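You operate a simulated robot arm through the tools that you are given. There is no shell and no other tool. Be economical: measure what you need, move in short steps, check, and stop when the job is done.

The job below is to be done with a simulated two-armed robot. You get a single attempt, and the scene is never put back.

Task
Change meter station three over to the purple-handled breaker and set the current to its rating.
Fine: stand the white-handled one between tap block and screwdriver stand. Range switch to 40, then the trim knob till the meter agrees. No start.

The check looks at the end state, three seconds after you hand in, the way a careful person would. Anything else that was tipped, shoved, dropped, spilled or broken makes it a failure.

Robot
Two 7-joint arms with two-finger parallel grippers on one trunk, on a base that drives. Base frame: it is fixed to the floor where the robot stands at the start and does not move with it; the origin is under the middle of the robot, x ahead of it, y to its left, z up. Units: mm, degrees, N and s.
The left shoulder is at the start at [60, 143, 821], the right one opposite. With the tool pointing down near the work surface each hand reaches from about 320 to 500 mm from the robot's upright axis, wherever it stands, measured 20 degrees to its own side. Places, roughly: air toggle [700, -1400, 1300]; control selector [700, -1400, 1100]; current meter of meter station three [700, -1100, 1400]; fan selector of the meter bench [700, 200, 1600]; fan selector of the pulse bench [700, 0, 1600]; fan selector of the slow-trip bench [700, 100, 1600]; fan tilt lever [700, -100, 1600]; green shorting link (5x3x7 cm) [400, -1000, 1000]; green start button of the meter bench [700, -1100, 1100]; handle of purple-handled yellow-striped breaker [400, -300, 1000]; jaw lever of meter station one [700, -700, 1100]; jaw lever of meter station two [700, -400, 1100]; key switch of the meter bench [600, 200, 1300]; ledge of the meter bench [600, -600, 1000]; lower bar screw of meter station two [700, -600, 1400]; overload switch [700, -1400, 1200]. Payload 1.57 kg a hand.
The TCP of each hand is the grasp point between the finger pads, 30 mm short of the fingertips. In the tool frame z runs along the fingers and y along their closing line. The gripper opens to 110 mm. The fingers are 24 mm wide and 12 mm thick; the gripper's body (48 by 112 mm) begins 78 mm behind the TCP.
Orientation is that of the tool frame in the base frame, as [roll, pitch, yaw] about the fixed x, y, z axes, in that order (R = Rz(yaw) Ry(pitch) Rx(roll)). With the fingers straight down and closing along the base's y, the tool's x points along the base's -x, its y along +y and its z along -z.

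Tools
- The arms move only by the tool drive_tool. It takes "left_deltas", "right_deltas" or both (then of equal length, played together; a hand with none holds still); each is a list of rows, each an object of numbers (a shift or turn left out is 0, a gripper value left out holds the last): "gripper": the opening, from 0 (shut) to 1 (fully open); "x", "y", "z": the shift along the tool's x, y, z in cm; "wx", "wy", "wz": the turn, a rotation vector about the tool's x, y, z in degrees. In form: [{"gripper": .., "x": .., "y": .., "z": .., "wx": .., "wy": .., "wz": ..}, ...]. A call has 1 to 8 rows; each row shifts and turns the commanded pose from where the row before left it, along the tool's axes as they then stand. A row lasts 0.2 s, in which the tool goes at most 50 mm and 8.6 degrees; a call with a longer step from one row to the next is refused whole, and so is a gripper value outside its range. A pose out of reach is approached as far as the arm can. The call stops where the force on the tool passes 40 N (or 10 N more than at its start, if that is more) or the arm is blocked; 0.2 s more then pass. Each finger travels about 45 mm/s and halts on what it meets, pressing with about 37 N; the grip force reading is that of the motor and also rises with nothing between the fingers. The clock runs only during rows and for 0.2 s after the last one: add rows that do not move to give the fingers time. It gives the time, the measured TCP pose, the force on the tool (base axes), the opening and the grip force at its end, in the units of the frame above (readings bear some noise), with the torque about the TCP (base axes, N m) and any sound that the robot's microphone picked up.
- Cameras (640 x 400 px; columns grow to the right, rows downward): "scene" is now at [80.7, -26.6, 1468.9]; the picture's right is [-0.24, -0.97, 0.00], its down [-0.36, 0.09, -0.93] and it looks along [0.90, -0.22, -0.37] (base axes); focal length 214 px, centre (320, 200). "left" rides on the left gripper at [70, -16, -141] in its tool frame; the picture's right is [0.23, 0.97, 0.00], its down [-0.86, 0.20, -0.48] and it looks along [-0.47, 0.11, 0.88] (tool axes); focal length 222 px, centre (320, 200). "right" rides on the right gripper at [70, 16, -141] in its tool frame; the picture's right is [-0.23, 0.97, 0.00], its down [-0.85, -0.20, -0.48] and it looks along [-0.47, -0.11, 0.88] (tool axes); focal length 222 px, centre (320, 200). There is no depth. A picture from a camera that has moved, and an enlarged one, comes with that camera's place and axes in the base frame and with its lens. The place of the scene camera against the robot may be out by one fixed shift of up to 25 mm in any direction.
- get_image(camera): a new picture of that camera. The clock stands still meanwhile.
- raise_lower(by): slides the trunk up (or, below 0, down) by that many mm; the arms and the scene camera ride with it, the base frame stays. It gives what a move gives, with no picture.
- base_move(legs): drives the robot by 1 to 6 legs, each [ahead, left, turn to the left] in mm, mm and degrees, along the robot's own axes; the way and the turn of a leg run together, so that a leg with both is an arc; at most 1500 mm and 180 degrees a leg. The arms and the cameras ride along, it lands a little off, and it stops where it bumps. It gives what a move gives.
- head_to(pan, tilt): turns the head with the scene camera to pan (to the left, within 86 degrees either way) and tilt (down, from -29 to 69), counted from straight ahead of the robot. It gives what a move gives.
- inspect(camera, box): a new picture of the part [left, top, right, bottom] of that camera's present view, enlarged. The clock stands still meanwhile.
- hand_in(): hands the job in; it is judged then, once.

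Work in short steps. Places have to be worked out from the pictures, the camera data and where the tool is seen: move nearer, look again, correct. Check each grasp and each placing, and mend what went wrong. You have 120 turns and 108 pictures in all, those below and enlarged ones among them. Open the grippers and draw the arms clear of the work before you hand the job in, unless the task says otherwise; then end with one line.

The tools are called after "Emit:" as name(argument=value, ...) on one line, values as JSON. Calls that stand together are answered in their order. drive_tool: Moves the arms, as the interface text tells. Its arguments: {"type":"object","properties":{"left_deltas":{"type":"array"},"right_deltas":{"type":"array"}},"required":[]} The other tools are called the same way: raise_lower (by) slides the trunk up or down; base_move (legs) drives the base; head_to (pan, tilt) turns the head that bears the scene camera; get_image (camera) takes a picture; inspect (camera, box) takes an enlarged picture of a part of a camera's view; hand_in () hands the job in.

At the start:

```text
t: 0.0
left_tcp_pos: [389.9, -17.2, 998.9]
left_orientation: [180.0, 0.0, -180.0]
left_force: [0.5, -0.6, 0.3]
left_torque: [0.0, 0.02, 0.0]
left_finger_gap: 110.0
left_gripper_force: 0.1
right_tcp_pos: [349.4, -300.6, 999.3]
right_orientation: [180.0, 0.2, -180.0]
right_force: [-0.2, 0.1, 0.6]
right_torque: [-0.01, -0.04, 0.01]
right_finger_gap: 110.0
right_gripper_force: 0.0
trunk travel left (down, up): [-420.0, 170.0]
robot x, y, heading: [-4.0, 0.9, 0.1]
head pan, tilt: [-13.6, 21.7]
```

scene: 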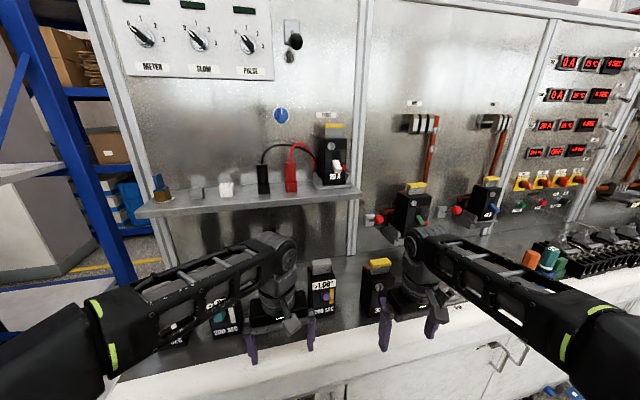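
right: 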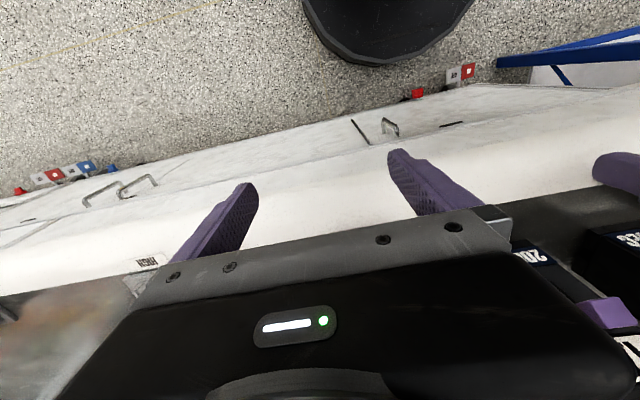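
left: 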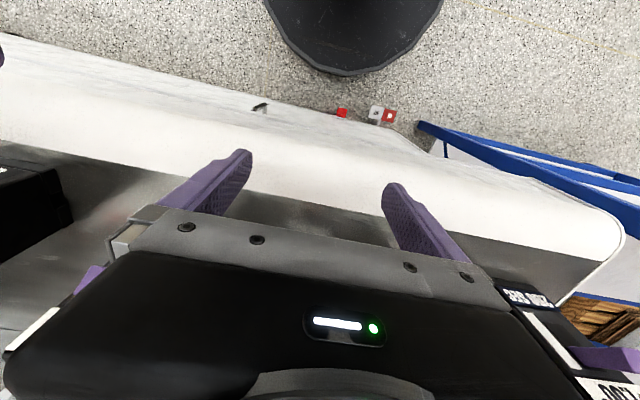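

The first picture shows the bench, with station three far to the right. I'll pan the head right for a better look.

Emit:
head_to(pan=-55, tilt=20)

Emit:
get_image(camera="scene")

```text
t: 1.1
left_tcp_pos: [389.8, -17.4, 999.5]
left_orientation: [180.0, 0.0, 180.0]
left_force: [-0.2, -0.5, -0.6]
left_torque: [-0.02, 0.0, 0.0]
left_finger_gap: 110.2
left_gripper_force: 0.0
right_tcp_pos: [348.9, -299.8, 1000.4]
right_orientation: [180.0, 0.1, 180.0]
right_force: [0.3, 0.1, -0.8]
right_torque: [-0.02, 0.02, 0.03]
right_finger_gap: 110.0
right_gripper_force: 0.0
trunk travel left (down, up): [-420.0, 170.0]
robot x, y, heading: [1.8, -1.9, -0.0]
head pan, tilt: [-55.0, 20.0]
```

```text
104 pictures are left
camera scene: at [44.0, -81.0, 1471.7], right [-0.82, -0.57, 0.0], down [-0.2, 0.28, -0.94], along [0.54, -0.77, -0.34], focal length 214 px, centre (320, 200)
```

scene: 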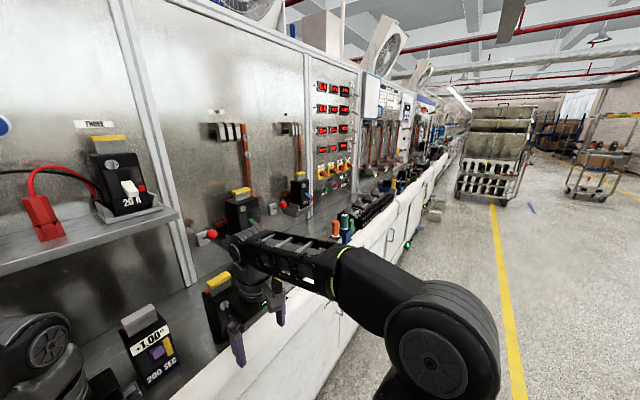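

The label above the white-handled breaker may read THREE. I'll look straight at it and zoom in.

Emit:
head_to(pan=-18, tilt=25)

Emit:
inspect(camera="scene", box=[120, 60, 380, 220])

Emit:
inspect(camera="scene", box=[360, 20, 640, 260])

Emit:
inspect(camera="scene", box=[120, 180, 480, 400])

```text
t: 2.1
left_tcp_pos: [389.5, -17.4, 999.3]
left_orientation: [-180.0, -0.1, 180.0]
left_force: [0.2, 0.1, -0.2]
left_torque: [0.0, 0.03, -0.03]
left_finger_gap: 110.2
left_gripper_force: 0.1
right_tcp_pos: [351.2, -300.9, 1000.1]
right_orientation: [-180.0, 0.1, 180.0]
right_force: [0.5, 1.0, 0.3]
right_torque: [0.02, -0.02, -0.02]
right_finger_gap: 110.3
right_gripper_force: 0.1
trunk travel left (down, up): [-420.0, 170.0]
robot x, y, heading: [0.1, -0.9, -0.2]
head pan, tilt: [-18.0, 25.0]
```

```text
2.46 times, centred on (250, 140) of scene
camera zoom: at [78.1, -33.3, 1463.7], right [-0.31, -0.95, 0.0], down [-0.4, 0.13, -0.91], along [0.86, -0.28, -0.42], focal length 528 px, centre (492, 348)
```

zoom: 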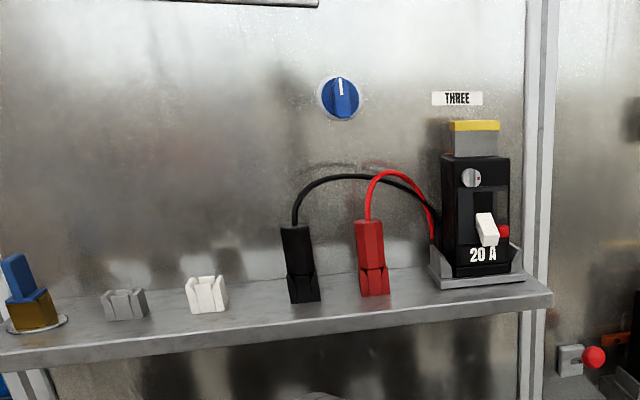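

```text
1.67 times, centred on (500, 140) of scene
camera zoom: at [78.1, -33.3, 1463.7], right [-0.31, -0.95, 0.0], down [-0.4, 0.13, -0.91], along [0.86, -0.28, -0.42], focal length 358 px, centre (20, 300)
```

zoom: 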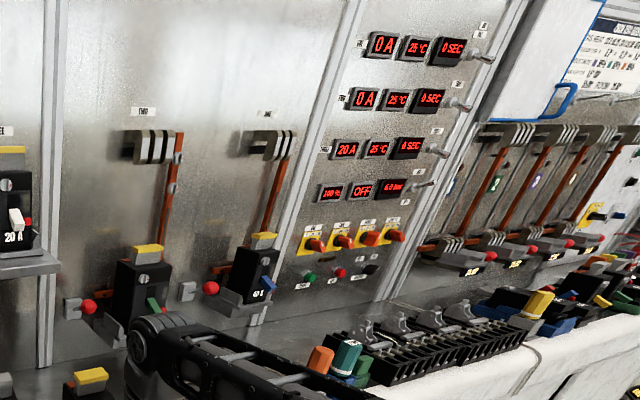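

```text
1.78 times, centred on (300, 290) of scene
camera zoom: at [78.1, -33.3, 1463.7], right [-0.31, -0.95, 0.0], down [-0.4, 0.13, -0.91], along [0.86, -0.28, -0.42], focal length 381 px, centre (356, 40)
```

zoom: 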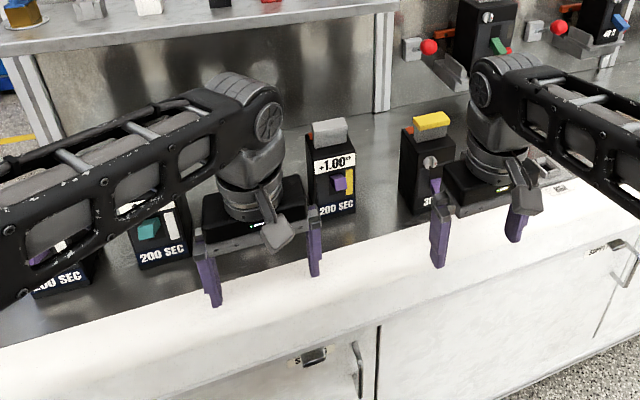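

Station three, with a white-handled 20 A breaker, sits on the ledge. I'll back away from the bench so I can see what stands on it without the arms in the way.

Emit:
base_move(legs=[[-350, 0, 0]])

Emit:
get_image(camera="scene")

Emit:
inspect(camera="scene", box=[160, 120, 360, 280])

```text
t: 4.4
left_tcp_pos: [37.8, -19.2, 999.9]
left_orientation: [180.0, 0.0, 179.9]
left_force: [0.3, 0.0, 0.5]
left_torque: [0.01, -0.05, -0.01]
left_finger_gap: 109.8
left_gripper_force: 0.0
right_tcp_pos: [-2.7, -301.6, 1000.8]
right_orientation: [-179.9, 0.3, -180.0]
right_force: [-0.2, -0.4, -0.2]
right_torque: [0.04, 0.01, 0.0]
right_finger_gap: 109.9
right_gripper_force: 0.0
trunk travel left (down, up): [-420.0, 170.0]
robot x, y, heading: [-351.1, 4.6, -0.2]
head pan, tilt: [-18.0, 25.0]
```

```text
100 pictures are left
camera scene: at [-274.4, -33.0, 1463.7], right [-0.31, -0.95, 0.0], down [-0.4, 0.13, -0.91], along [0.86, -0.28, -0.42], focal length 214 px, centre (320, 200)
```

scene: 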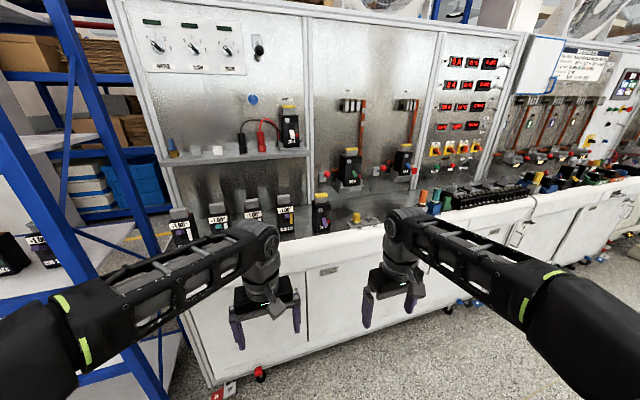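

```text
2.50 times, centred on (260, 200) of scene
camera zoom: at [-274.4, -33.0, 1463.7], right [-0.31, -0.95, 0.0], down [-0.4, 0.13, -0.91], along [0.86, -0.28, -0.42], focal length 536 px, centre (470, 200)
```

zoom: 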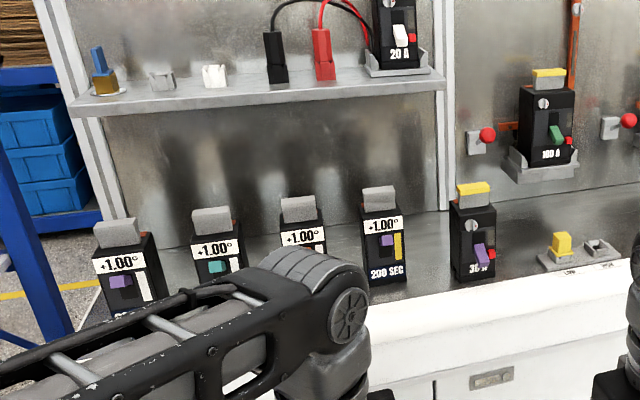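

The 3x A breaker with the purple handle is at about y=-300, and the SEC ones beside it belong to the slow-trip bench. Next I'll drive right to see the meter panel and read its labels.

Emit:
base_move(legs=[[0, -800, 0]])

Emit:
head_to(pan=0, tilt=15)

Emit:
get_image(camera="scene")

```text
t: 8.7
left_tcp_pos: [37.8, -827.8, 998.8]
left_orientation: [-180.0, 0.0, 180.0]
left_force: [0.8, 1.0, -0.1]
left_torque: [0.03, -0.01, -0.01]
left_finger_gap: 109.9
left_gripper_force: 0.1
right_tcp_pos: [-2.2, -1112.1, 1000.7]
right_orientation: [180.0, 0.1, -180.0]
right_force: [-1.1, 0.4, -0.8]
right_torque: [0.05, 0.0, -0.01]
right_finger_gap: 109.9
right_gripper_force: 0.0
trunk travel left (down, up): [-420.0, 170.0]
robot x, y, heading: [-349.7, -812.1, -0.2]
head pan, tilt: [-18.0, 25.0]
```

```text
t: 9.5
left_tcp_pos: [38.0, -827.4, 999.7]
left_orientation: [-180.0, 0.0, 180.0]
left_force: [0.4, -0.4, 0.0]
left_torque: [0.03, 0.0, -0.02]
left_finger_gap: 110.0
left_gripper_force: 0.1
right_tcp_pos: [-3.0, -1111.0, 1000.2]
right_orientation: [-180.0, 0.0, 179.9]
right_force: [-1.0, 0.3, 0.7]
right_torque: [-0.01, 0.0, -0.02]
right_finger_gap: 110.0
right_gripper_force: 0.0
trunk travel left (down, up): [-420.0, 170.0]
robot x, y, heading: [-353.9, -807.7, -0.3]
head pan, tilt: [0.0, 15.0]
```

```text
98 pictures are left
camera scene: at [-268.3, -815.8, 1479.8], right [0.0, -1.0, 0.0], down [-0.26, 0.0, -0.97], along [0.97, 0.0, -0.26], focal length 214 px, centre (320, 200)
```

scene: 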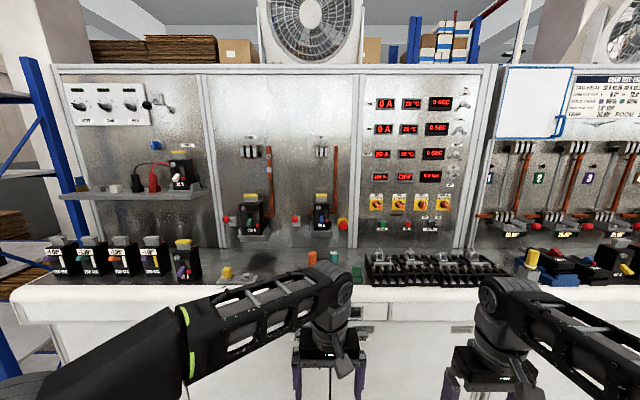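

Several things need zooming: the meter panel, the board on the right, and the bench surface.

Emit:
inspect(camera="scene", box=[360, 85, 480, 165])

Emit:
inspect(camera="scene", box=[360, 165, 480, 245])

Emit:
inspect(camera="scene", box=[500, 60, 640, 150])

Emit:
inspect(camera="scene", box=[50, 130, 220, 300])

Emit:
inspect(camera="scene", box=[200, 180, 380, 300])

```text
5.00 times, centred on (420, 125) of scene
camera zoom: at [-268.3, -815.8, 1479.8], right [0.0, -1.0, 0.0], down [-0.26, 0.0, -0.97], along [0.97, 0.0, -0.26], focal length 1072 px, centre (-180, 575)
```

zoom: 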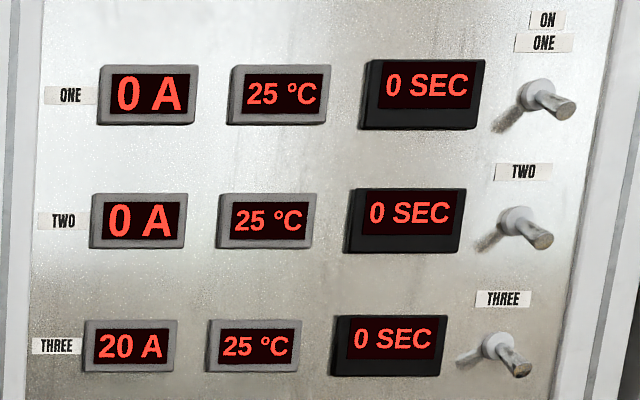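

```text
5.00 times, centred on (420, 205) of scene
camera zoom: at [-268.3, -815.8, 1479.8], right [0.0, -1.0, 0.0], down [-0.26, 0.0, -0.97], along [0.97, 0.0, -0.26], focal length 1072 px, centre (-180, 175)
```

zoom: 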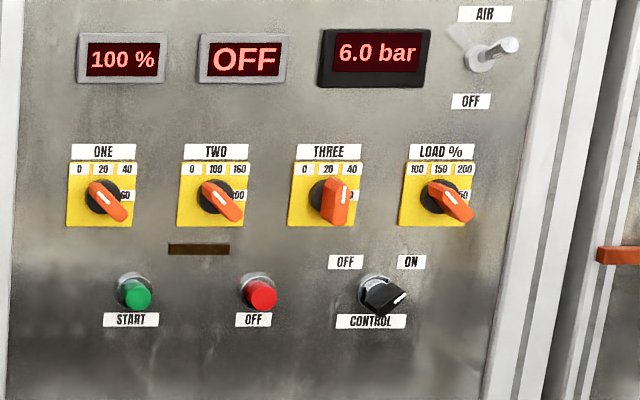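

```text
4.44 times, centred on (570, 105) of scene
camera zoom: at [-268.3, -815.8, 1479.8], right [0.0, -1.0, 0.0], down [-0.26, 0.0, -0.97], along [0.97, 0.0, -0.26], focal length 953 px, centre (-791, 622)
```

zoom: 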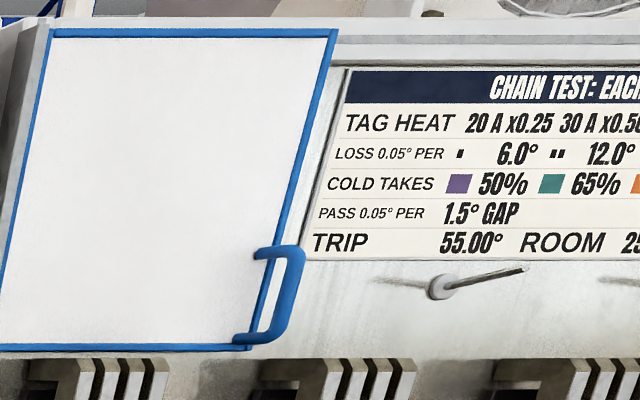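

```text
2.35 times, centred on (135, 215) of scene
camera zoom: at [-268.3, -815.8, 1479.8], right [0.0, -1.0, 0.0], down [-0.26, 0.0, -0.97], along [0.97, 0.0, -0.26], focal length 505 px, centre (755, 165)
```

zoom: 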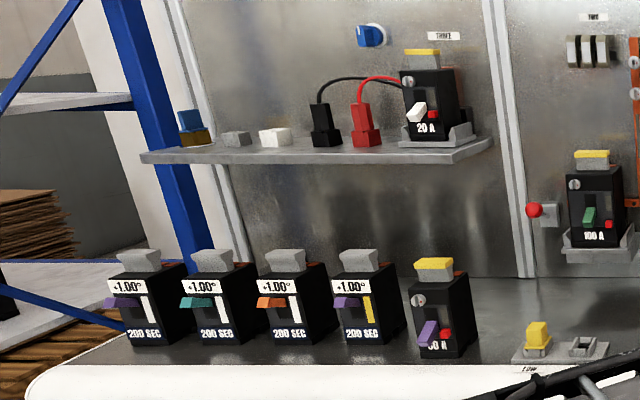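

```text
3.33 times, centred on (290, 240) of scene
camera zoom: at [-268.3, -815.8, 1479.8], right [0.0, -1.0, 0.0], down [-0.26, 0.0, -0.97], along [0.97, 0.0, -0.26], focal length 715 px, centre (420, 67)
```

zoom: 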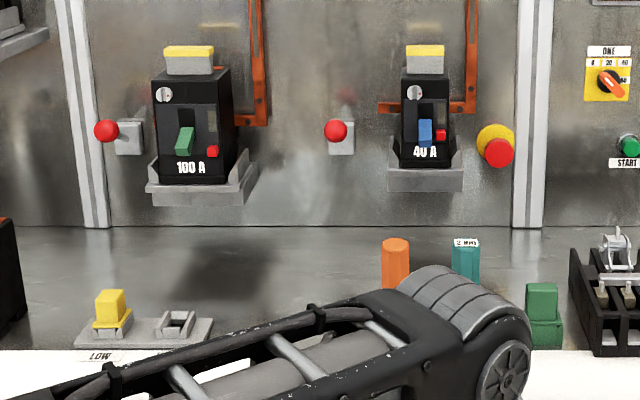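

Meter three reads 20 A, so its range switch is at 20. The plate marked LOW with the yellow plug looks like the tap block, and the orange and teal screwdrivers stand to its right. I'll move in front of station three and look closer.

Emit:
base_move(legs=[[0, 500, 0], [200, 0, 0]])

Emit:
head_to(pan=0, tilt=25)

Emit:
get_image(camera="scene")

```text
t: 13.7
left_tcp_pos: [239.8, -318.4, 999.4]
left_orientation: [-180.0, -0.1, -180.0]
left_force: [-0.2, 0.0, 0.6]
left_torque: [0.0, 0.05, -0.02]
left_finger_gap: 109.9
left_gripper_force: 0.0
right_tcp_pos: [198.9, -601.3, 999.4]
right_orientation: [-180.0, 0.1, -179.9]
right_force: [0.6, -0.7, 0.4]
right_torque: [-0.01, 0.01, 0.01]
right_finger_gap: 110.0
right_gripper_force: 0.0
trunk travel left (down, up): [-420.0, 170.0]
robot x, y, heading: [-151.6, -299.4, 0.1]
head pan, tilt: [0.0, 15.0]
```

```text
t: 14.4
left_tcp_pos: [238.5, -318.0, 999.5]
left_orientation: [179.9, 0.0, -179.8]
left_force: [-0.2, -0.2, -0.5]
left_torque: [0.0, -0.05, -0.02]
left_finger_gap: 110.1
left_gripper_force: 0.1
right_tcp_pos: [198.1, -602.4, 999.9]
right_orientation: [-180.0, 0.1, -179.9]
right_force: [0.7, 0.0, 0.1]
right_torque: [-0.02, 0.02, -0.03]
right_finger_gap: 110.0
right_gripper_force: 0.3
trunk travel left (down, up): [-420.0, 170.0]
robot x, y, heading: [-150.2, -305.7, 0.1]
head pan, tilt: [0.0, 25.0]
```

```text
92 pictures are left
camera scene: at [-68.6, -306.1, 1463.7], right [0.0, -1.0, 0.0], down [-0.42, 0.0, -0.91], along [0.91, 0.0, -0.42], focal length 214 px, centre (320, 200)
```

scene: 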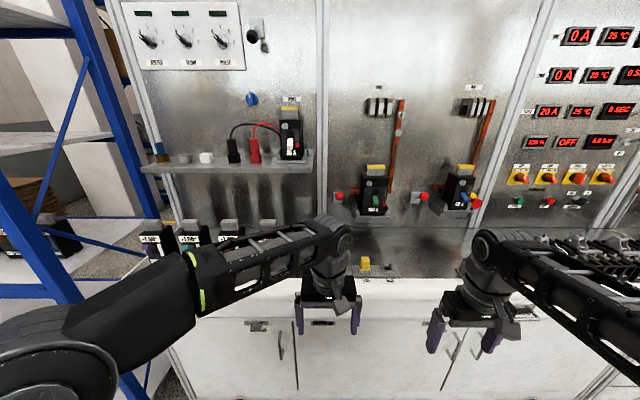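

Emit:
inspect(camera="scene", box=[220, 80, 330, 170])

Emit:
inspect(camera="scene", box=[140, 120, 260, 200])

Emit:
inspect(camera="scene", box=[340, 170, 540, 290])

```text
4.44 times, centred on (275, 125) of scene
camera zoom: at [-68.6, -306.1, 1463.7], right [0.0, -1.0, 0.0], down [-0.42, 0.0, -0.91], along [0.91, 0.0, -0.42], focal length 953 px, centre (520, 533)
```

zoom: 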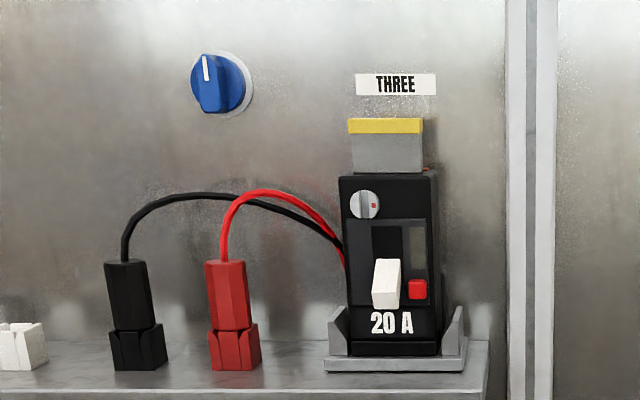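

```text
5.00 times, centred on (200, 160) of scene
camera zoom: at [-68.6, -306.1, 1463.7], right [0.0, -1.0, 0.0], down [-0.42, 0.0, -0.91], along [0.91, 0.0, -0.42], focal length 1072 px, centre (920, 400)
```

zoom: 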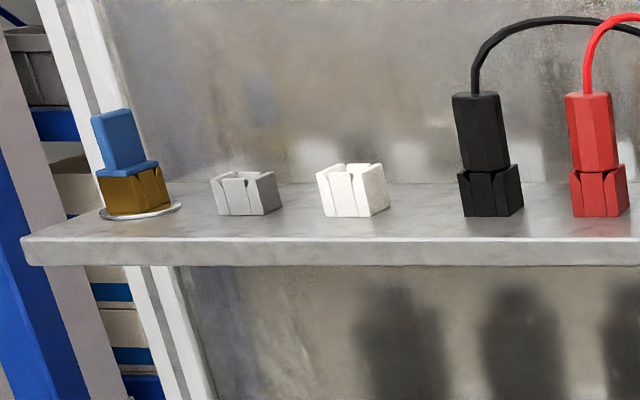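

```text
3.20 times, centred on (440, 230) of scene
camera zoom: at [-68.6, -306.1, 1463.7], right [0.0, -1.0, 0.0], down [-0.42, 0.0, -0.91], along [0.91, 0.0, -0.42], focal length 686 px, centre (-64, 104)
```

zoom: 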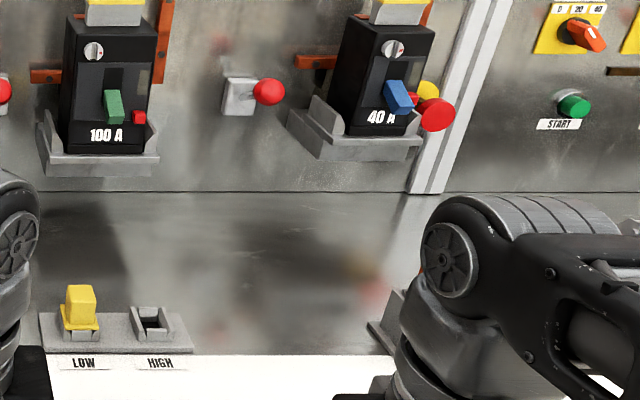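

I need to know whether the red and black leads end on the breaker, the panel or the cradle. I'll view it from the left.

Emit:
base_move(legs=[[0, 350, 0], [80, 0, 0]])

Emit:
head_to(pan=-25, tilt=15)

Emit:
get_image(camera="scene")

```text
t: 17.4
left_tcp_pos: [321.1, 29.3, 999.5]
left_orientation: [-179.9, -0.1, 179.9]
left_force: [-0.4, -0.4, -0.3]
left_torque: [-0.05, 0.01, -0.01]
left_finger_gap: 109.8
left_gripper_force: 0.1
right_tcp_pos: [280.1, -254.2, 999.5]
right_orientation: [-180.0, 0.1, 179.9]
right_force: [0.2, 0.1, -0.2]
right_torque: [0.03, 0.02, 0.0]
right_finger_gap: 109.8
right_gripper_force: 0.2
trunk travel left (down, up): [-420.0, 170.0]
robot x, y, heading: [-70.0, 47.4, 0.0]
head pan, tilt: [0.0, 25.0]
```

```text
t: 18.3
left_tcp_pos: [319.0, 28.4, 999.9]
left_orientation: [180.0, 0.0, 179.9]
left_force: [0.8, 0.0, -0.3]
left_torque: [0.01, 0.0, 0.02]
left_finger_gap: 110.0
left_gripper_force: 0.0
right_tcp_pos: [278.2, -254.9, 1001.8]
right_orientation: [-179.9, 0.0, 179.9]
right_force: [0.2, -0.3, -0.8]
right_torque: [0.0, -0.03, 0.02]
right_finger_gap: 110.2
right_gripper_force: 0.0
trunk travel left (down, up): [-420.0, 170.0]
robot x, y, heading: [-69.6, 48.2, -0.4]
head pan, tilt: [-25.0, 15.0]
```

```text
88 pictures are left
camera scene: at [4.6, 3.0, 1479.9], right [-0.42, -0.91, 0.0], down [-0.23, 0.11, -0.97], along [0.87, -0.41, -0.26], focal length 214 px, centre (320, 200)
```

scene: 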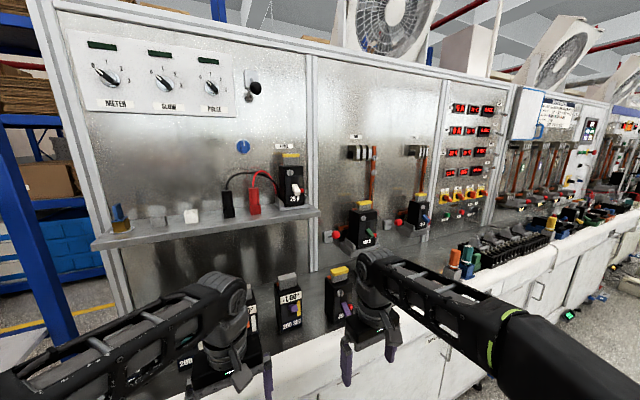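

Emit:
inspect(camera="scene", box=[210, 130, 330, 220])

Emit:
inspect(camera="scene", box=[250, 230, 370, 340])

Emit:
inspect(camera="scene", box=[420, 210, 580, 310])

```text
4.44 times, centred on (270, 175) of scene
camera zoom: at [4.6, 3.0, 1479.9], right [-0.42, -0.91, 0.0], down [-0.23, 0.11, -0.97], along [0.87, -0.41, -0.26], focal length 953 px, centre (542, 311)
```

zoom: 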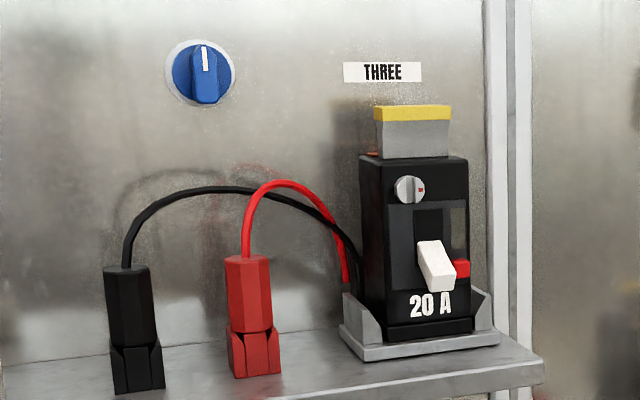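

```text
3.64 times, centred on (310, 285) of scene
camera zoom: at [4.6, 3.0, 1479.9], right [-0.42, -0.91, 0.0], down [-0.23, 0.11, -0.97], along [0.87, -0.41, -0.26], focal length 780 px, centre (356, -109)
```

zoom: 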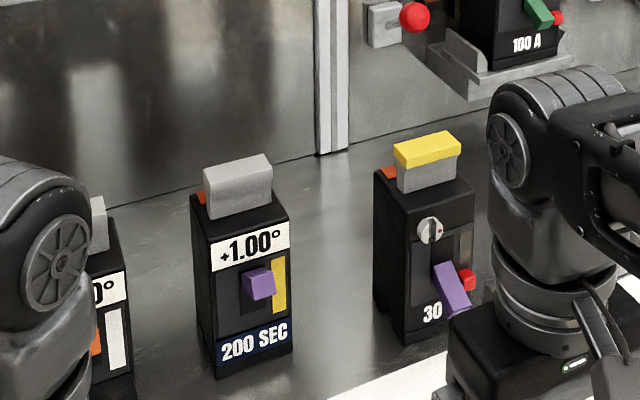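

```text
4.00 times, centred on (500, 260) of scene
camera zoom: at [4.6, 3.0, 1479.9], right [-0.42, -0.91, 0.0], down [-0.23, 0.11, -0.97], along [0.87, -0.41, -0.26], focal length 858 px, centre (-400, -40)
```

zoom: 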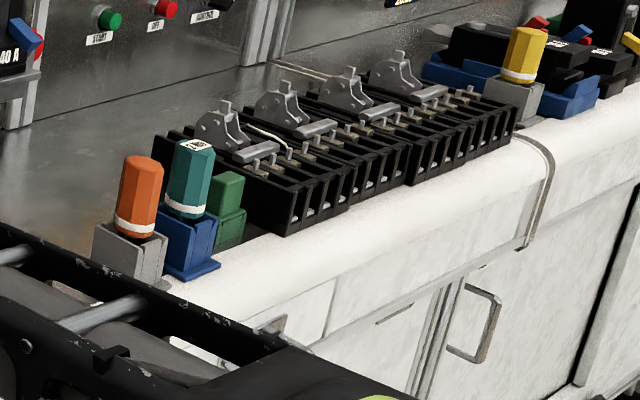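

The new breaker is rated 30 A, and the leads run behind the cradle, clear of the breaker's top block. I'll back off, raise both hands and turn the right hand to point forward so it can grip the top blocks.

Emit:
base_move(legs=[[-230, 0, 0]])

Emit:
drive_tool(left_deltas=[{"z": -5}, {"z": -5}, {"z": -5}, {"z": -5}, {"x": 2}, {}, {}, {}], right_deltas=[{"z": -4.5}, {"z": -4.5}, {"z": -4}, {"x": -4}, {"x": -4, "wy": -8}, {"wy": -8}, {"wy": -8}, {"wy": -8}])

Emit:
drive_tool(right_deltas=[{"wy": -8.4}, {"wy": -8.4}, {"wy": -8.3}, {"wy": -8.3}, {"wy": -8.3}, {"wy": -8.3}, {"wy": -8}, {}])

```text
t: 20.0
left_tcp_pos: [88.8, 30.8, 1000.9]
left_orientation: [179.9, 0.0, -179.9]
left_force: [0.5, -0.2, -0.3]
left_torque: [-0.03, 0.0, 0.02]
left_finger_gap: 110.1
left_gripper_force: 0.0
right_tcp_pos: [49.3, -253.3, 999.1]
right_orientation: [-180.0, 0.1, -179.9]
right_force: [-0.4, -0.4, 0.7]
right_torque: [0.04, 0.0, -0.01]
right_finger_gap: 110.0
right_gripper_force: 0.1
trunk travel left (down, up): [-420.0, 170.0]
robot x, y, heading: [-300.4, 46.4, 0.1]
head pan, tilt: [-25.0, 15.0]
```

```text
t: 21.8
left_tcp_pos: [69.6, 29.7, 1010.3]
left_orientation: [-180.0, 0.0, -179.8]
left_force: [-0.2, -0.1, 0.1]
left_torque: [0.0, 0.0, 0.0]
left_finger_gap: 110.0
left_gripper_force: 0.1
left hand out of reach, approached as far as the arm can: row 1, 2, 3, 4
right_tcp_pos: [132.9, -251.6, 1018.1]
right_orientation: [-180.0, 32.3, -179.9]
right_force: [-0.8, 0.5, -0.6]
right_torque: [0.01, 0.0, 0.0]
right_finger_gap: 110.1
right_gripper_force: 0.0
right hand out of reach, approached as far as the arm can: row 1, 2, 3
trunk travel left (down, up): [-420.0, 170.0]
robot x, y, heading: [-299.0, 49.1, -0.0]
head pan, tilt: [-25.0, 15.0]
```

```text
t: 23.6
left_tcp_pos: [69.5, 29.4, 1011.2]
left_orientation: [-180.0, 0.0, -179.9]
left_force: [-0.4, 0.1, 0.7]
left_torque: [0.0, 0.02, -0.02]
left_finger_gap: 110.1
left_gripper_force: 0.1
right_tcp_pos: [192.3, -295.2, 1063.4]
right_orientation: [3.7, 89.7, 3.9]
right_force: [0.2, -0.2, 0.1]
right_torque: [-0.01, 0.0, 0.0]
right_finger_gap: 110.0
right_gripper_force: 0.1
right hand out of reach, approached as far as the arm can: row 4, 5, 6, 7
trunk travel left (down, up): [-420.0, 170.0]
robot x, y, heading: [-302.2, 45.4, -0.0]
head pan, tilt: [-25.0, 15.0]
```

The right hand is now horizontal. I'll extend it forward to learn its reach.

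Emit:
drive_tool(right_deltas=[{"z": 4}, {"z": 4}, {"z": 2}, {}])

Emit:
get_image(camera="scene")

```text
t: 24.6
left_tcp_pos: [69.8, 30.4, 1011.2]
left_orientation: [180.0, 0.1, -180.0]
left_force: [-0.2, 0.2, -0.6]
left_torque: [0.01, 0.04, 0.04]
left_finger_gap: 110.2
left_gripper_force: 0.2
right_tcp_pos: [292.8, -296.8, 1062.6]
right_orientation: [10.8, 89.9, 11.0]
right_force: [0.0, -0.5, 0.4]
right_torque: [0.01, 0.02, 0.0]
right_finger_gap: 109.9
right_gripper_force: 0.0
trunk travel left (down, up): [-420.0, 170.0]
robot x, y, heading: [-299.0, 48.6, 0.1]
head pan, tilt: [-25.0, 15.0]
```

```text
84 pictures are left
camera scene: at [-224.9, 3.1, 1479.9], right [-0.42, -0.91, 0.0], down [-0.23, 0.11, -0.97], along [0.88, -0.41, -0.26], focal length 214 px, centre (320, 200)
```

scene: 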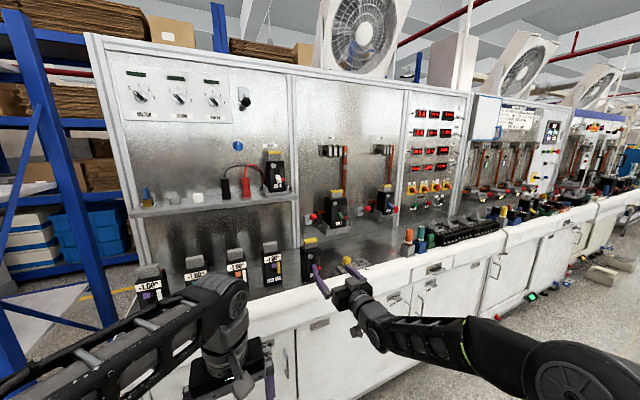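

The hand is at about 590 mm relative to the robot, and tool x points down. I'll raise it to find the upper reach limit.

Emit:
drive_tool(right_deltas=[{"x": -5}, {"x": -5}, {"x": -5}, {"x": -4}, {}])

```text
t: 25.8
left_tcp_pos: [69.4, 30.3, 1011.0]
left_orientation: [180.0, -0.1, -179.8]
left_force: [0.0, 0.1, 0.3]
left_torque: [0.0, 0.0, -0.01]
left_finger_gap: 110.1
left_gripper_force: 0.0
right_tcp_pos: [293.6, -296.1, 1254.2]
right_orientation: [13.2, 90.0, 13.2]
right_force: [-0.3, -0.4, -0.5]
right_torque: [-0.03, -0.01, 0.04]
right_finger_gap: 110.0
right_gripper_force: 0.0
trunk travel left (down, up): [-420.0, 170.0]
robot x, y, heading: [-298.6, 46.5, 0.2]
head pan, tilt: [-25.0, 15.0]
```

The reach is good: the hand is at relative (592, -343, 1254). I'll shift it 100 mm left, raise the trunk fully, and approach station three, stopping short of the breaker.

Emit:
drive_tool(right_deltas=[{"y": 5}, {"y": 5}, {}])

Emit:
raise_lower(by=170)

Emit:
base_move(legs=[[240, -14, 0]])

Emit:
get_image(camera="scene")

Emit:
get_image(camera="right")

```text
t: 26.6
left_tcp_pos: [69.7, 29.4, 1010.3]
left_orientation: [180.0, 0.0, -179.9]
left_force: [-0.3, -0.5, 0.5]
left_torque: [-0.04, 0.01, -0.02]
left_finger_gap: 110.1
left_gripper_force: 0.1
right_tcp_pos: [290.4, -197.9, 1252.4]
right_orientation: [20.0, 89.9, 20.0]
right_force: [-0.6, -0.4, -0.1]
right_torque: [0.01, 0.0, 0.01]
right_finger_gap: 110.1
right_gripper_force: 0.0
trunk travel left (down, up): [-420.0, 170.0]
robot x, y, heading: [-298.6, 48.5, -0.1]
head pan, tilt: [-25.0, 15.0]
```

```text
t: 28.5
left_tcp_pos: [71.1, 30.0, 1181.2]
left_orientation: [180.0, 0.0, -179.9]
left_force: [-0.3, -1.0, 0.1]
left_torque: [-0.01, 0.01, -0.01]
left_finger_gap: 110.0
left_gripper_force: 0.0
right_tcp_pos: [290.1, -197.3, 1422.0]
right_orientation: [15.4, 89.9, 15.5]
right_force: [0.3, 0.2, -1.0]
right_torque: [-0.05, -0.02, 0.0]
right_finger_gap: 109.9
right_gripper_force: 0.1
trunk travel left (down, up): [-590.0, 0.0]
robot x, y, heading: [-299.7, 49.8, 0.3]
head pan, tilt: [-25.0, 15.0]
```

```text
t: 30.3
left_tcp_pos: [314.9, 15.7, 1179.9]
left_orientation: [-180.0, 0.0, -179.8]
left_force: [0.0, 0.8, -0.1]
left_torque: [0.02, 0.05, 0.05]
left_finger_gap: 109.9
left_gripper_force: 0.1
right_tcp_pos: [536.1, -211.2, 1421.2]
right_orientation: [29.2, 89.9, 29.3]
right_force: [0.0, 0.2, -0.1]
right_torque: [0.03, -0.04, 0.02]
right_finger_gap: 109.7
right_gripper_force: 0.1
trunk travel left (down, up): [-590.0, 0.0]
robot x, y, heading: [-55.4, 34.5, 0.0]
head pan, tilt: [-25.0, 15.0]
```

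```text
83 pictures are left
camera scene: at [20.4, -10.7, 1649.8], right [-0.42, -0.91, 0.0], down [-0.24, 0.11, -0.97], along [0.88, -0.41, -0.26], focal length 214 px, centre (320, 200)
```

scene: 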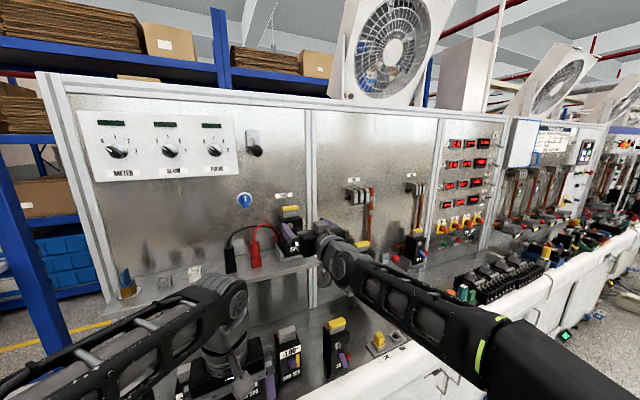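

```text
82 pictures are left
camera right: at [393.6, -195.0, 1352.1], right [0.0, 0.97, 0.23], down [-0.48, -0.2, 0.85], along [0.88, -0.11, 0.47], focal length 222 px, centre (320, 200)
```

right: 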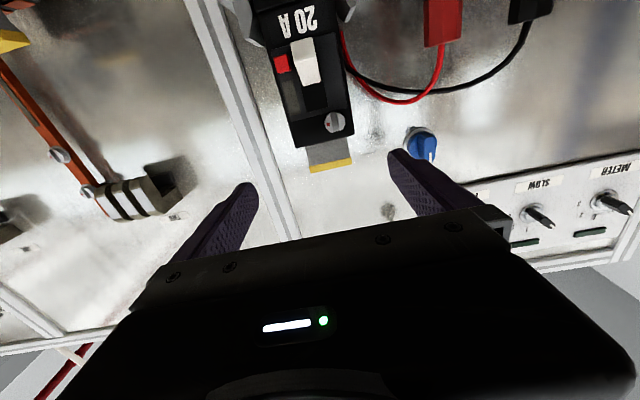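

From the wrist camera, the top block spans about y -233 to -175 and z 1419 to 1454. I'll raise the hand 14 mm, shift it 7 mm left, and move closer.

Emit:
drive_tool(right_deltas=[{"x": -1.4, "y": 0.7}, {}])

Emit:
base_move(legs=[[60, 0, 0]])

Emit:
get_image(camera="right")

Emit:
inspect(camera="scene", box=[220, 160, 380, 280])

```text
t: 30.9
left_tcp_pos: [314.1, 16.3, 1181.3]
left_orientation: [179.9, 0.0, -179.9]
left_force: [-0.2, -0.9, -0.2]
left_torque: [0.01, 0.0, 0.0]
left_finger_gap: 109.8
left_gripper_force: 0.1
right_tcp_pos: [534.3, -205.5, 1436.3]
right_orientation: [18.7, 89.9, 18.9]
right_force: [0.4, -0.3, -0.8]
right_torque: [-0.01, 0.02, 0.02]
right_finger_gap: 110.1
right_gripper_force: 0.2
trunk travel left (down, up): [-590.0, 0.0]
robot x, y, heading: [-54.4, 34.3, -0.2]
head pan, tilt: [-25.0, 15.0]
```

```text
t: 31.9
left_tcp_pos: [375.9, 17.3, 1179.5]
left_orientation: [179.9, 0.0, -180.0]
left_force: [0.2, -0.3, 0.0]
left_torque: [-0.02, 0.01, -0.03]
left_finger_gap: 110.0
left_gripper_force: 0.0
right_tcp_pos: [595.6, -205.3, 1435.8]
right_orientation: [88.2, 90.0, 88.1]
right_force: [1.1, -0.6, -0.3]
right_torque: [-0.04, -0.01, -0.01]
right_finger_gap: 109.7
right_gripper_force: 0.1
trunk travel left (down, up): [-590.0, 0.0]
robot x, y, heading: [2.6, 30.9, -0.2]
head pan, tilt: [-25.0, 15.0]
```

```text
81 pictures are left
camera right: at [454.1, -188.4, 1366.2], right [0.0, 0.97, 0.23], down [-0.48, -0.2, 0.85], along [0.88, -0.11, 0.47], focal length 222 px, centre (320, 200)
```

right: 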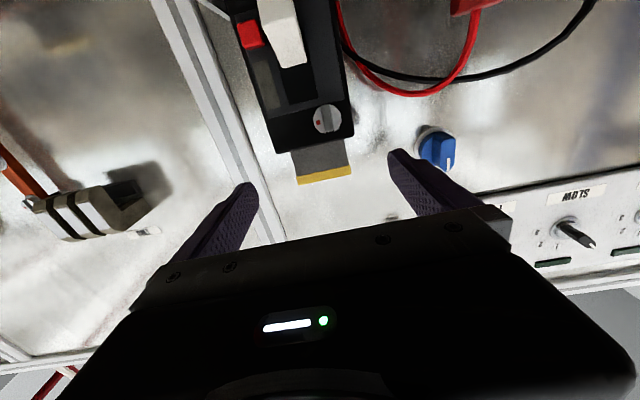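

```text
3.33 times, centred on (300, 220) of scene
camera zoom: at [81.4, -10.5, 1649.8], right [-0.42, -0.91, 0.0], down [-0.24, 0.11, -0.97], along [0.88, -0.41, -0.26], focal length 715 px, centre (387, 133)
```

zoom: 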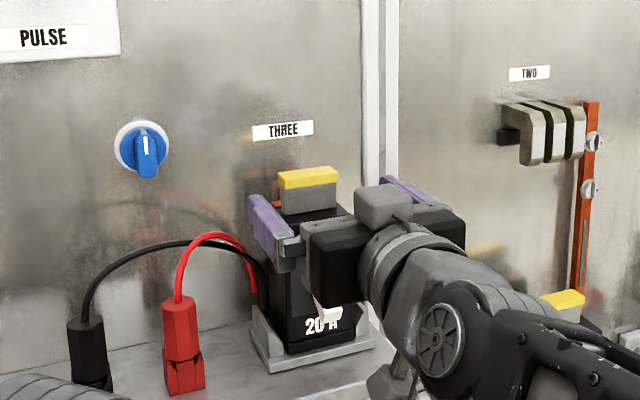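

The block front is at x≈655, centred at y≈-203 and z≈1435, and the fingers straddle it. I'll move forward with the arm.

Emit:
drive_tool(right_deltas=[{"z": 2}, {"z": 2}, {"z": 2}, {"z": 1.5}, {}])

```text
t: 33.1
left_tcp_pos: [373.4, 15.7, 1180.5]
left_orientation: [179.9, 0.1, 180.0]
left_force: [0.3, -0.4, 0.3]
left_torque: [-0.04, 0.0, 0.0]
left_finger_gap: 110.1
left_gripper_force: 0.1
right_tcp_pos: [668.0, -205.4, 1437.0]
right_orientation: [11.2, 89.9, 11.1]
right_force: [-1.0, 0.1, -0.5]
right_torque: [-0.02, -0.02, 0.01]
right_finger_gap: 110.5
right_gripper_force: 0.1
trunk travel left (down, up): [-590.0, 0.0]
robot x, y, heading: [3.0, 32.4, -0.3]
head pan, tilt: [-25.0, 15.0]
```

The hand reached x=668 without contact. I'll check how it sits.

Emit:
inspect(camera="scene", box=[240, 180, 360, 270])

Emit:
get_image(camera="right")

```text
4.44 times, centred on (300, 225) of scene
camera zoom: at [78.5, -10.3, 1649.9], right [-0.42, -0.91, 0.0], down [-0.23, 0.11, -0.97], along [0.88, -0.41, -0.26], focal length 953 px, centre (409, 89)
```

zoom: 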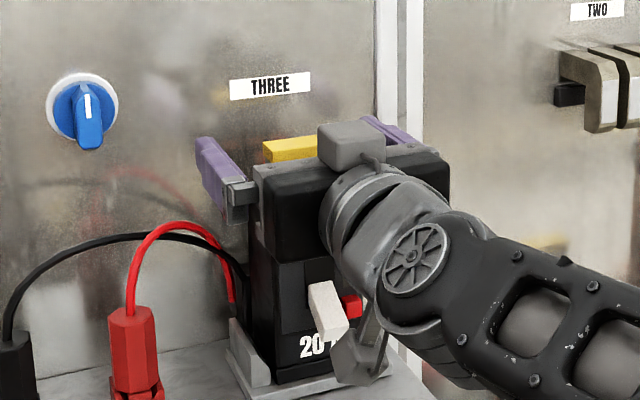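

```text
78 pictures are left
camera right: at [526.0, -187.5, 1367.7], right [0.0, 0.97, 0.23], down [-0.48, -0.2, 0.85], along [0.88, -0.11, 0.47], focal length 222 px, centre (320, 200)
```

right: 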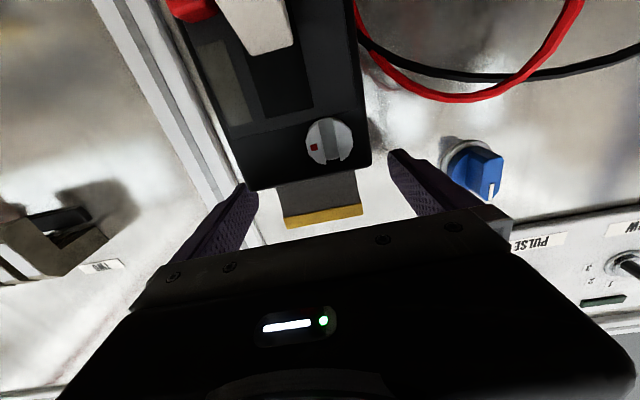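

The block front is at x≈653 with its top at z≈1450, so the pads straddle it well. Closing the gripper now.

Emit:
drive_tool(right_deltas=[{"gripper": 0.45}, {}, {"gripper": 0}, {}, {}, {}])

```text
t: 34.5
left_tcp_pos: [373.3, 16.1, 1180.7]
left_orientation: [-179.9, 0.0, -180.0]
left_force: [0.0, 0.1, 0.5]
left_torque: [0.0, 0.01, 0.01]
left_finger_gap: 110.1
left_gripper_force: 0.0
right_tcp_pos: [666.7, -203.1, 1436.7]
right_orientation: [14.1, 90.0, 14.3]
right_force: [-0.1, 1.1, -0.4]
right_torque: [0.12, -0.01, 0.01]
right_finger_gap: 50.2
right_gripper_force: 35.9
trunk travel left (down, up): [-590.0, 0.0]
robot x, y, heading: [1.2, 33.9, 0.0]
head pan, tilt: [-25.0, 15.0]
```

Gripped at 50 mm. I'll lift gently to clear the cradle.

Emit:
drive_tool(right_deltas=[{"x": -1}, {"x": -1}, {"x": -1}, {"x": -1}, {}])

Emit:
inspect(camera="scene", box=[240, 180, 360, 270])

```text
t: 35.7
left_tcp_pos: [374.5, 16.2, 1179.9]
left_orientation: [-180.0, 0.0, 180.0]
left_force: [0.4, -0.2, 0.2]
left_torque: [-0.01, -0.01, 0.02]
left_finger_gap: 109.9
left_gripper_force: 0.1
right_tcp_pos: [668.3, -205.0, 1475.0]
right_orientation: [40.5, 90.0, 40.6]
right_force: [0.9, -0.8, -5.3]
right_torque: [0.03, -0.05, 0.02]
right_finger_gap: 49.9
right_gripper_force: 36.7
trunk travel left (down, up): [-590.0, 0.0]
robot x, y, heading: [2.4, 35.6, 0.0]
head pan, tilt: [-25.0, 15.0]
```

```text
4.44 times, centred on (300, 225) of scene
camera zoom: at [79.6, -11.0, 1649.8], right [-0.42, -0.91, 0.0], down [-0.24, 0.11, -0.97], along [0.88, -0.41, -0.26], focal length 953 px, centre (409, 89)
```

zoom: 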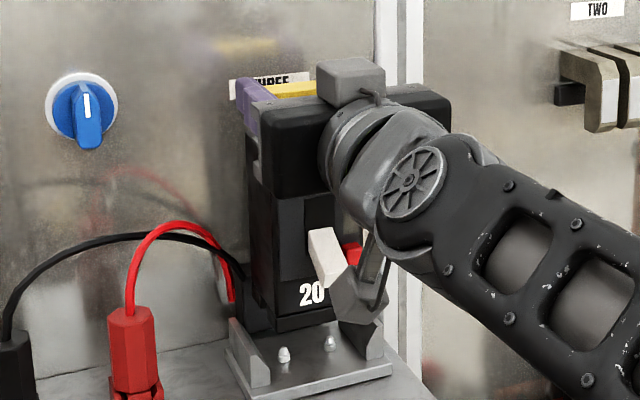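

It lifted free, and the cradle has two locating pins. I'll take a wrist picture as a reference for this grip so I can copy it with the purple breaker.

Emit:
get_image(camera="right")

```text
76 pictures are left
camera right: at [526.8, -188.4, 1406.7], right [0.0, 0.97, 0.23], down [-0.48, -0.2, 0.85], along [0.88, -0.11, 0.47], focal length 222 px, centre (320, 200)
```

right: 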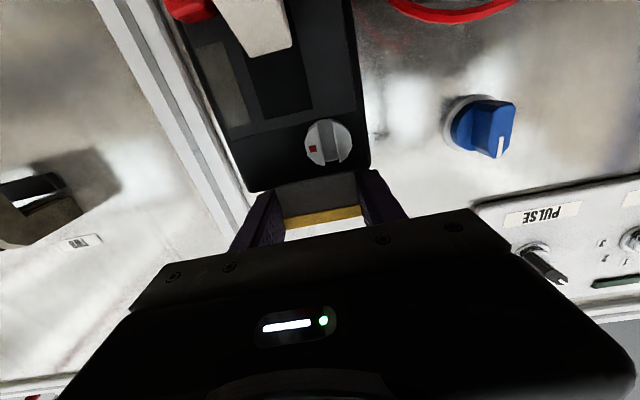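

The grip reference is recorded. I'll back straight out of the ledge, drive right, and lower the trunk.

Emit:
base_move(legs=[[-350, 0, 0], [0, -465, 0]])

Emit:
raise_lower(by=-170)

Emit:
head_to(pan=-20, tilt=30)

Emit:
get_image(camera="scene")

```text
t: 40.4
left_tcp_pos: [20.4, -457.0, 1181.2]
left_orientation: [-180.0, 0.0, 179.8]
left_force: [0.3, -0.2, 0.0]
left_torque: [0.01, -0.02, 0.0]
left_finger_gap: 110.0
left_gripper_force: 0.0
right_tcp_pos: [313.5, -678.6, 1475.9]
right_orientation: [46.1, 89.9, 46.0]
right_force: [0.6, -0.2, -5.4]
right_torque: [0.0, -0.08, 0.03]
right_finger_gap: 49.8
right_gripper_force: 37.1
trunk travel left (down, up): [-590.0, 0.0]
robot x, y, heading: [-353.0, -436.9, -0.2]
head pan, tilt: [-25.0, 15.0]
```

```text
t: 42.3
left_tcp_pos: [19.7, -456.1, 1010.3]
left_orientation: [-180.0, -0.1, 179.8]
left_force: [-1.0, -0.5, 0.6]
left_torque: [-0.02, -0.01, 0.02]
left_finger_gap: 110.0
left_gripper_force: 0.1
right_tcp_pos: [311.9, -679.2, 1306.3]
right_orientation: [-155.8, 90.0, -155.9]
right_force: [-0.6, 0.0, -5.7]
right_torque: [-0.01, -0.02, 0.0]
right_finger_gap: 49.7
right_gripper_force: 37.0
trunk travel left (down, up): [-420.0, 170.0]
robot x, y, heading: [-352.0, -439.6, -0.3]
head pan, tilt: [-25.0, 15.0]
```

```text
t: 43.1
left_tcp_pos: [19.5, -457.7, 1010.1]
left_orientation: [-180.0, 0.0, 179.9]
left_force: [0.2, 0.2, -1.7]
left_torque: [0.0, 0.0, 0.0]
left_finger_gap: 110.1
left_gripper_force: 0.0
right_tcp_pos: [312.3, -678.0, 1305.4]
right_orientation: [32.1, 89.9, 32.0]
right_force: [0.6, -0.6, -5.6]
right_torque: [0.0, -0.04, -0.01]
right_finger_gap: 49.8
right_gripper_force: 37.1
trunk travel left (down, up): [-420.0, 170.0]
robot x, y, heading: [-350.5, -436.0, -0.2]
head pan, tilt: [-20.0, 30.0]
```

```text
75 pictures are left
camera scene: at [-274.9, -473.5, 1455.7], right [-0.35, -0.94, 0.0], down [-0.47, 0.17, -0.87], along [0.81, -0.3, -0.5], focal length 214 px, centre (320, 200)
```

scene: 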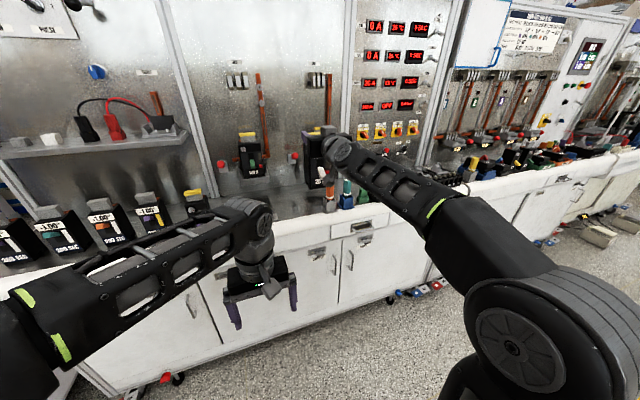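

The left side is clear. I'll drive forward so the breaker hovers above the gap, and look.

Emit:
base_move(legs=[[180, 0, 0]])

Emit:
head_to(pan=-20, tilt=45)

Emit:
get_image(camera="scene")

```text
t: 44.6
left_tcp_pos: [203.7, -457.2, 1010.5]
left_orientation: [180.0, -0.1, 179.9]
left_force: [0.6, -0.2, -0.5]
left_torque: [0.0, 0.04, 0.03]
left_finger_gap: 109.9
left_gripper_force: 0.0
right_tcp_pos: [498.5, -679.2, 1305.7]
right_orientation: [113.4, 90.0, 113.3]
right_force: [-0.2, -0.8, -5.8]
right_torque: [-0.01, -0.13, -0.01]
right_finger_gap: 49.7
right_gripper_force: 36.6
trunk travel left (down, up): [-420.0, 170.0]
robot x, y, heading: [-163.8, -439.7, -0.1]
head pan, tilt: [-20.0, 30.0]
```

```text
t: 45.4
left_tcp_pos: [203.0, -457.0, 1010.9]
left_orientation: [-180.0, 0.1, 179.8]
left_force: [-0.3, -0.2, 1.0]
left_torque: [0.02, 0.01, -0.01]
left_finger_gap: 110.2
left_gripper_force: 0.1
right_tcp_pos: [495.2, -679.1, 1306.1]
right_orientation: [59.1, 90.0, 59.2]
right_force: [0.6, -0.1, -5.6]
right_torque: [0.01, -0.08, -0.01]
right_finger_gap: 49.9
right_gripper_force: 37.5
trunk travel left (down, up): [-420.0, 170.0]
robot x, y, heading: [-172.0, -435.7, -0.0]
head pan, tilt: [-20.0, 45.0]
```

```text
74 pictures are left
camera scene: at [-100.1, -470.8, 1433.1], right [-0.34, -0.94, 0.0], down [-0.66, 0.24, -0.71], along [0.66, -0.24, -0.71], focal length 214 px, centre (320, 200)
```

scene: 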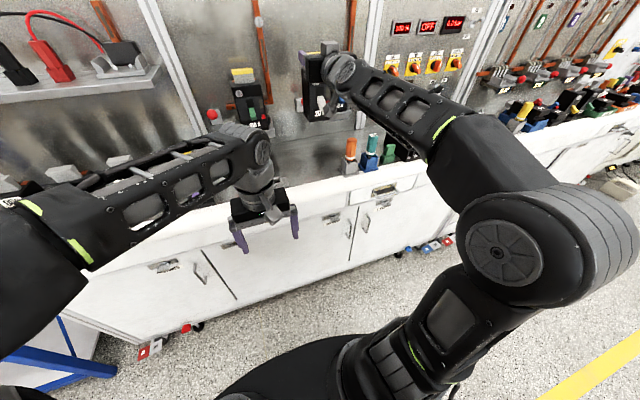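

The screwdriver stand is at about (446, -786), so the gap centre at y≈-675 is right. Lowering with the arm.

Emit:
drive_tool(right_deltas=[{"x": 2.5}, {"x": 2.5}, {"x": 2.5}, {"x": 2.5}, {"x": 2.5}, {"x": 2.5}, {"x": 2}, {}])

Emit:
get_image(camera="scene")

```text
t: 47.2
left_tcp_pos: [203.7, -458.3, 1010.7]
left_orientation: [-180.0, 0.0, 179.9]
left_force: [-0.3, -0.1, 0.1]
left_torque: [0.0, 0.02, -0.01]
left_finger_gap: 110.0
left_gripper_force: 0.1
right_tcp_pos: [496.1, -678.1, 1135.9]
right_orientation: [45.6, 89.9, 45.5]
right_force: [0.0, -0.8, -5.0]
right_torque: [0.02, -0.08, -0.01]
right_finger_gap: 49.7
right_gripper_force: 36.6
trunk travel left (down, up): [-420.0, 170.0]
robot x, y, heading: [-168.3, -437.5, -0.4]
head pan, tilt: [-20.0, 45.0]
```

```text
73 pictures are left
camera scene: at [-100.3, -470.8, 1433.0], right [-0.34, -0.94, 0.0], down [-0.66, 0.24, -0.71], along [0.66, -0.24, -0.71], focal length 214 px, centre (320, 200)
```

scene: 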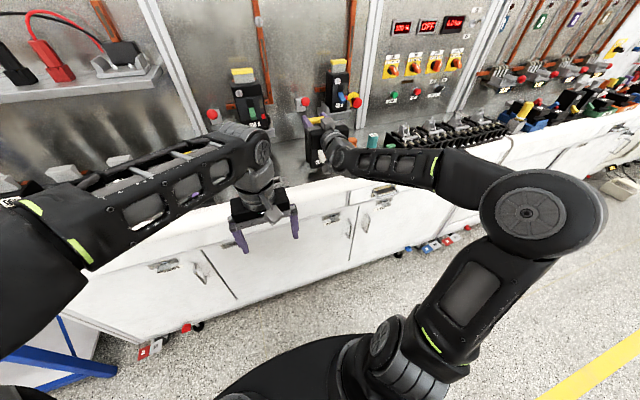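

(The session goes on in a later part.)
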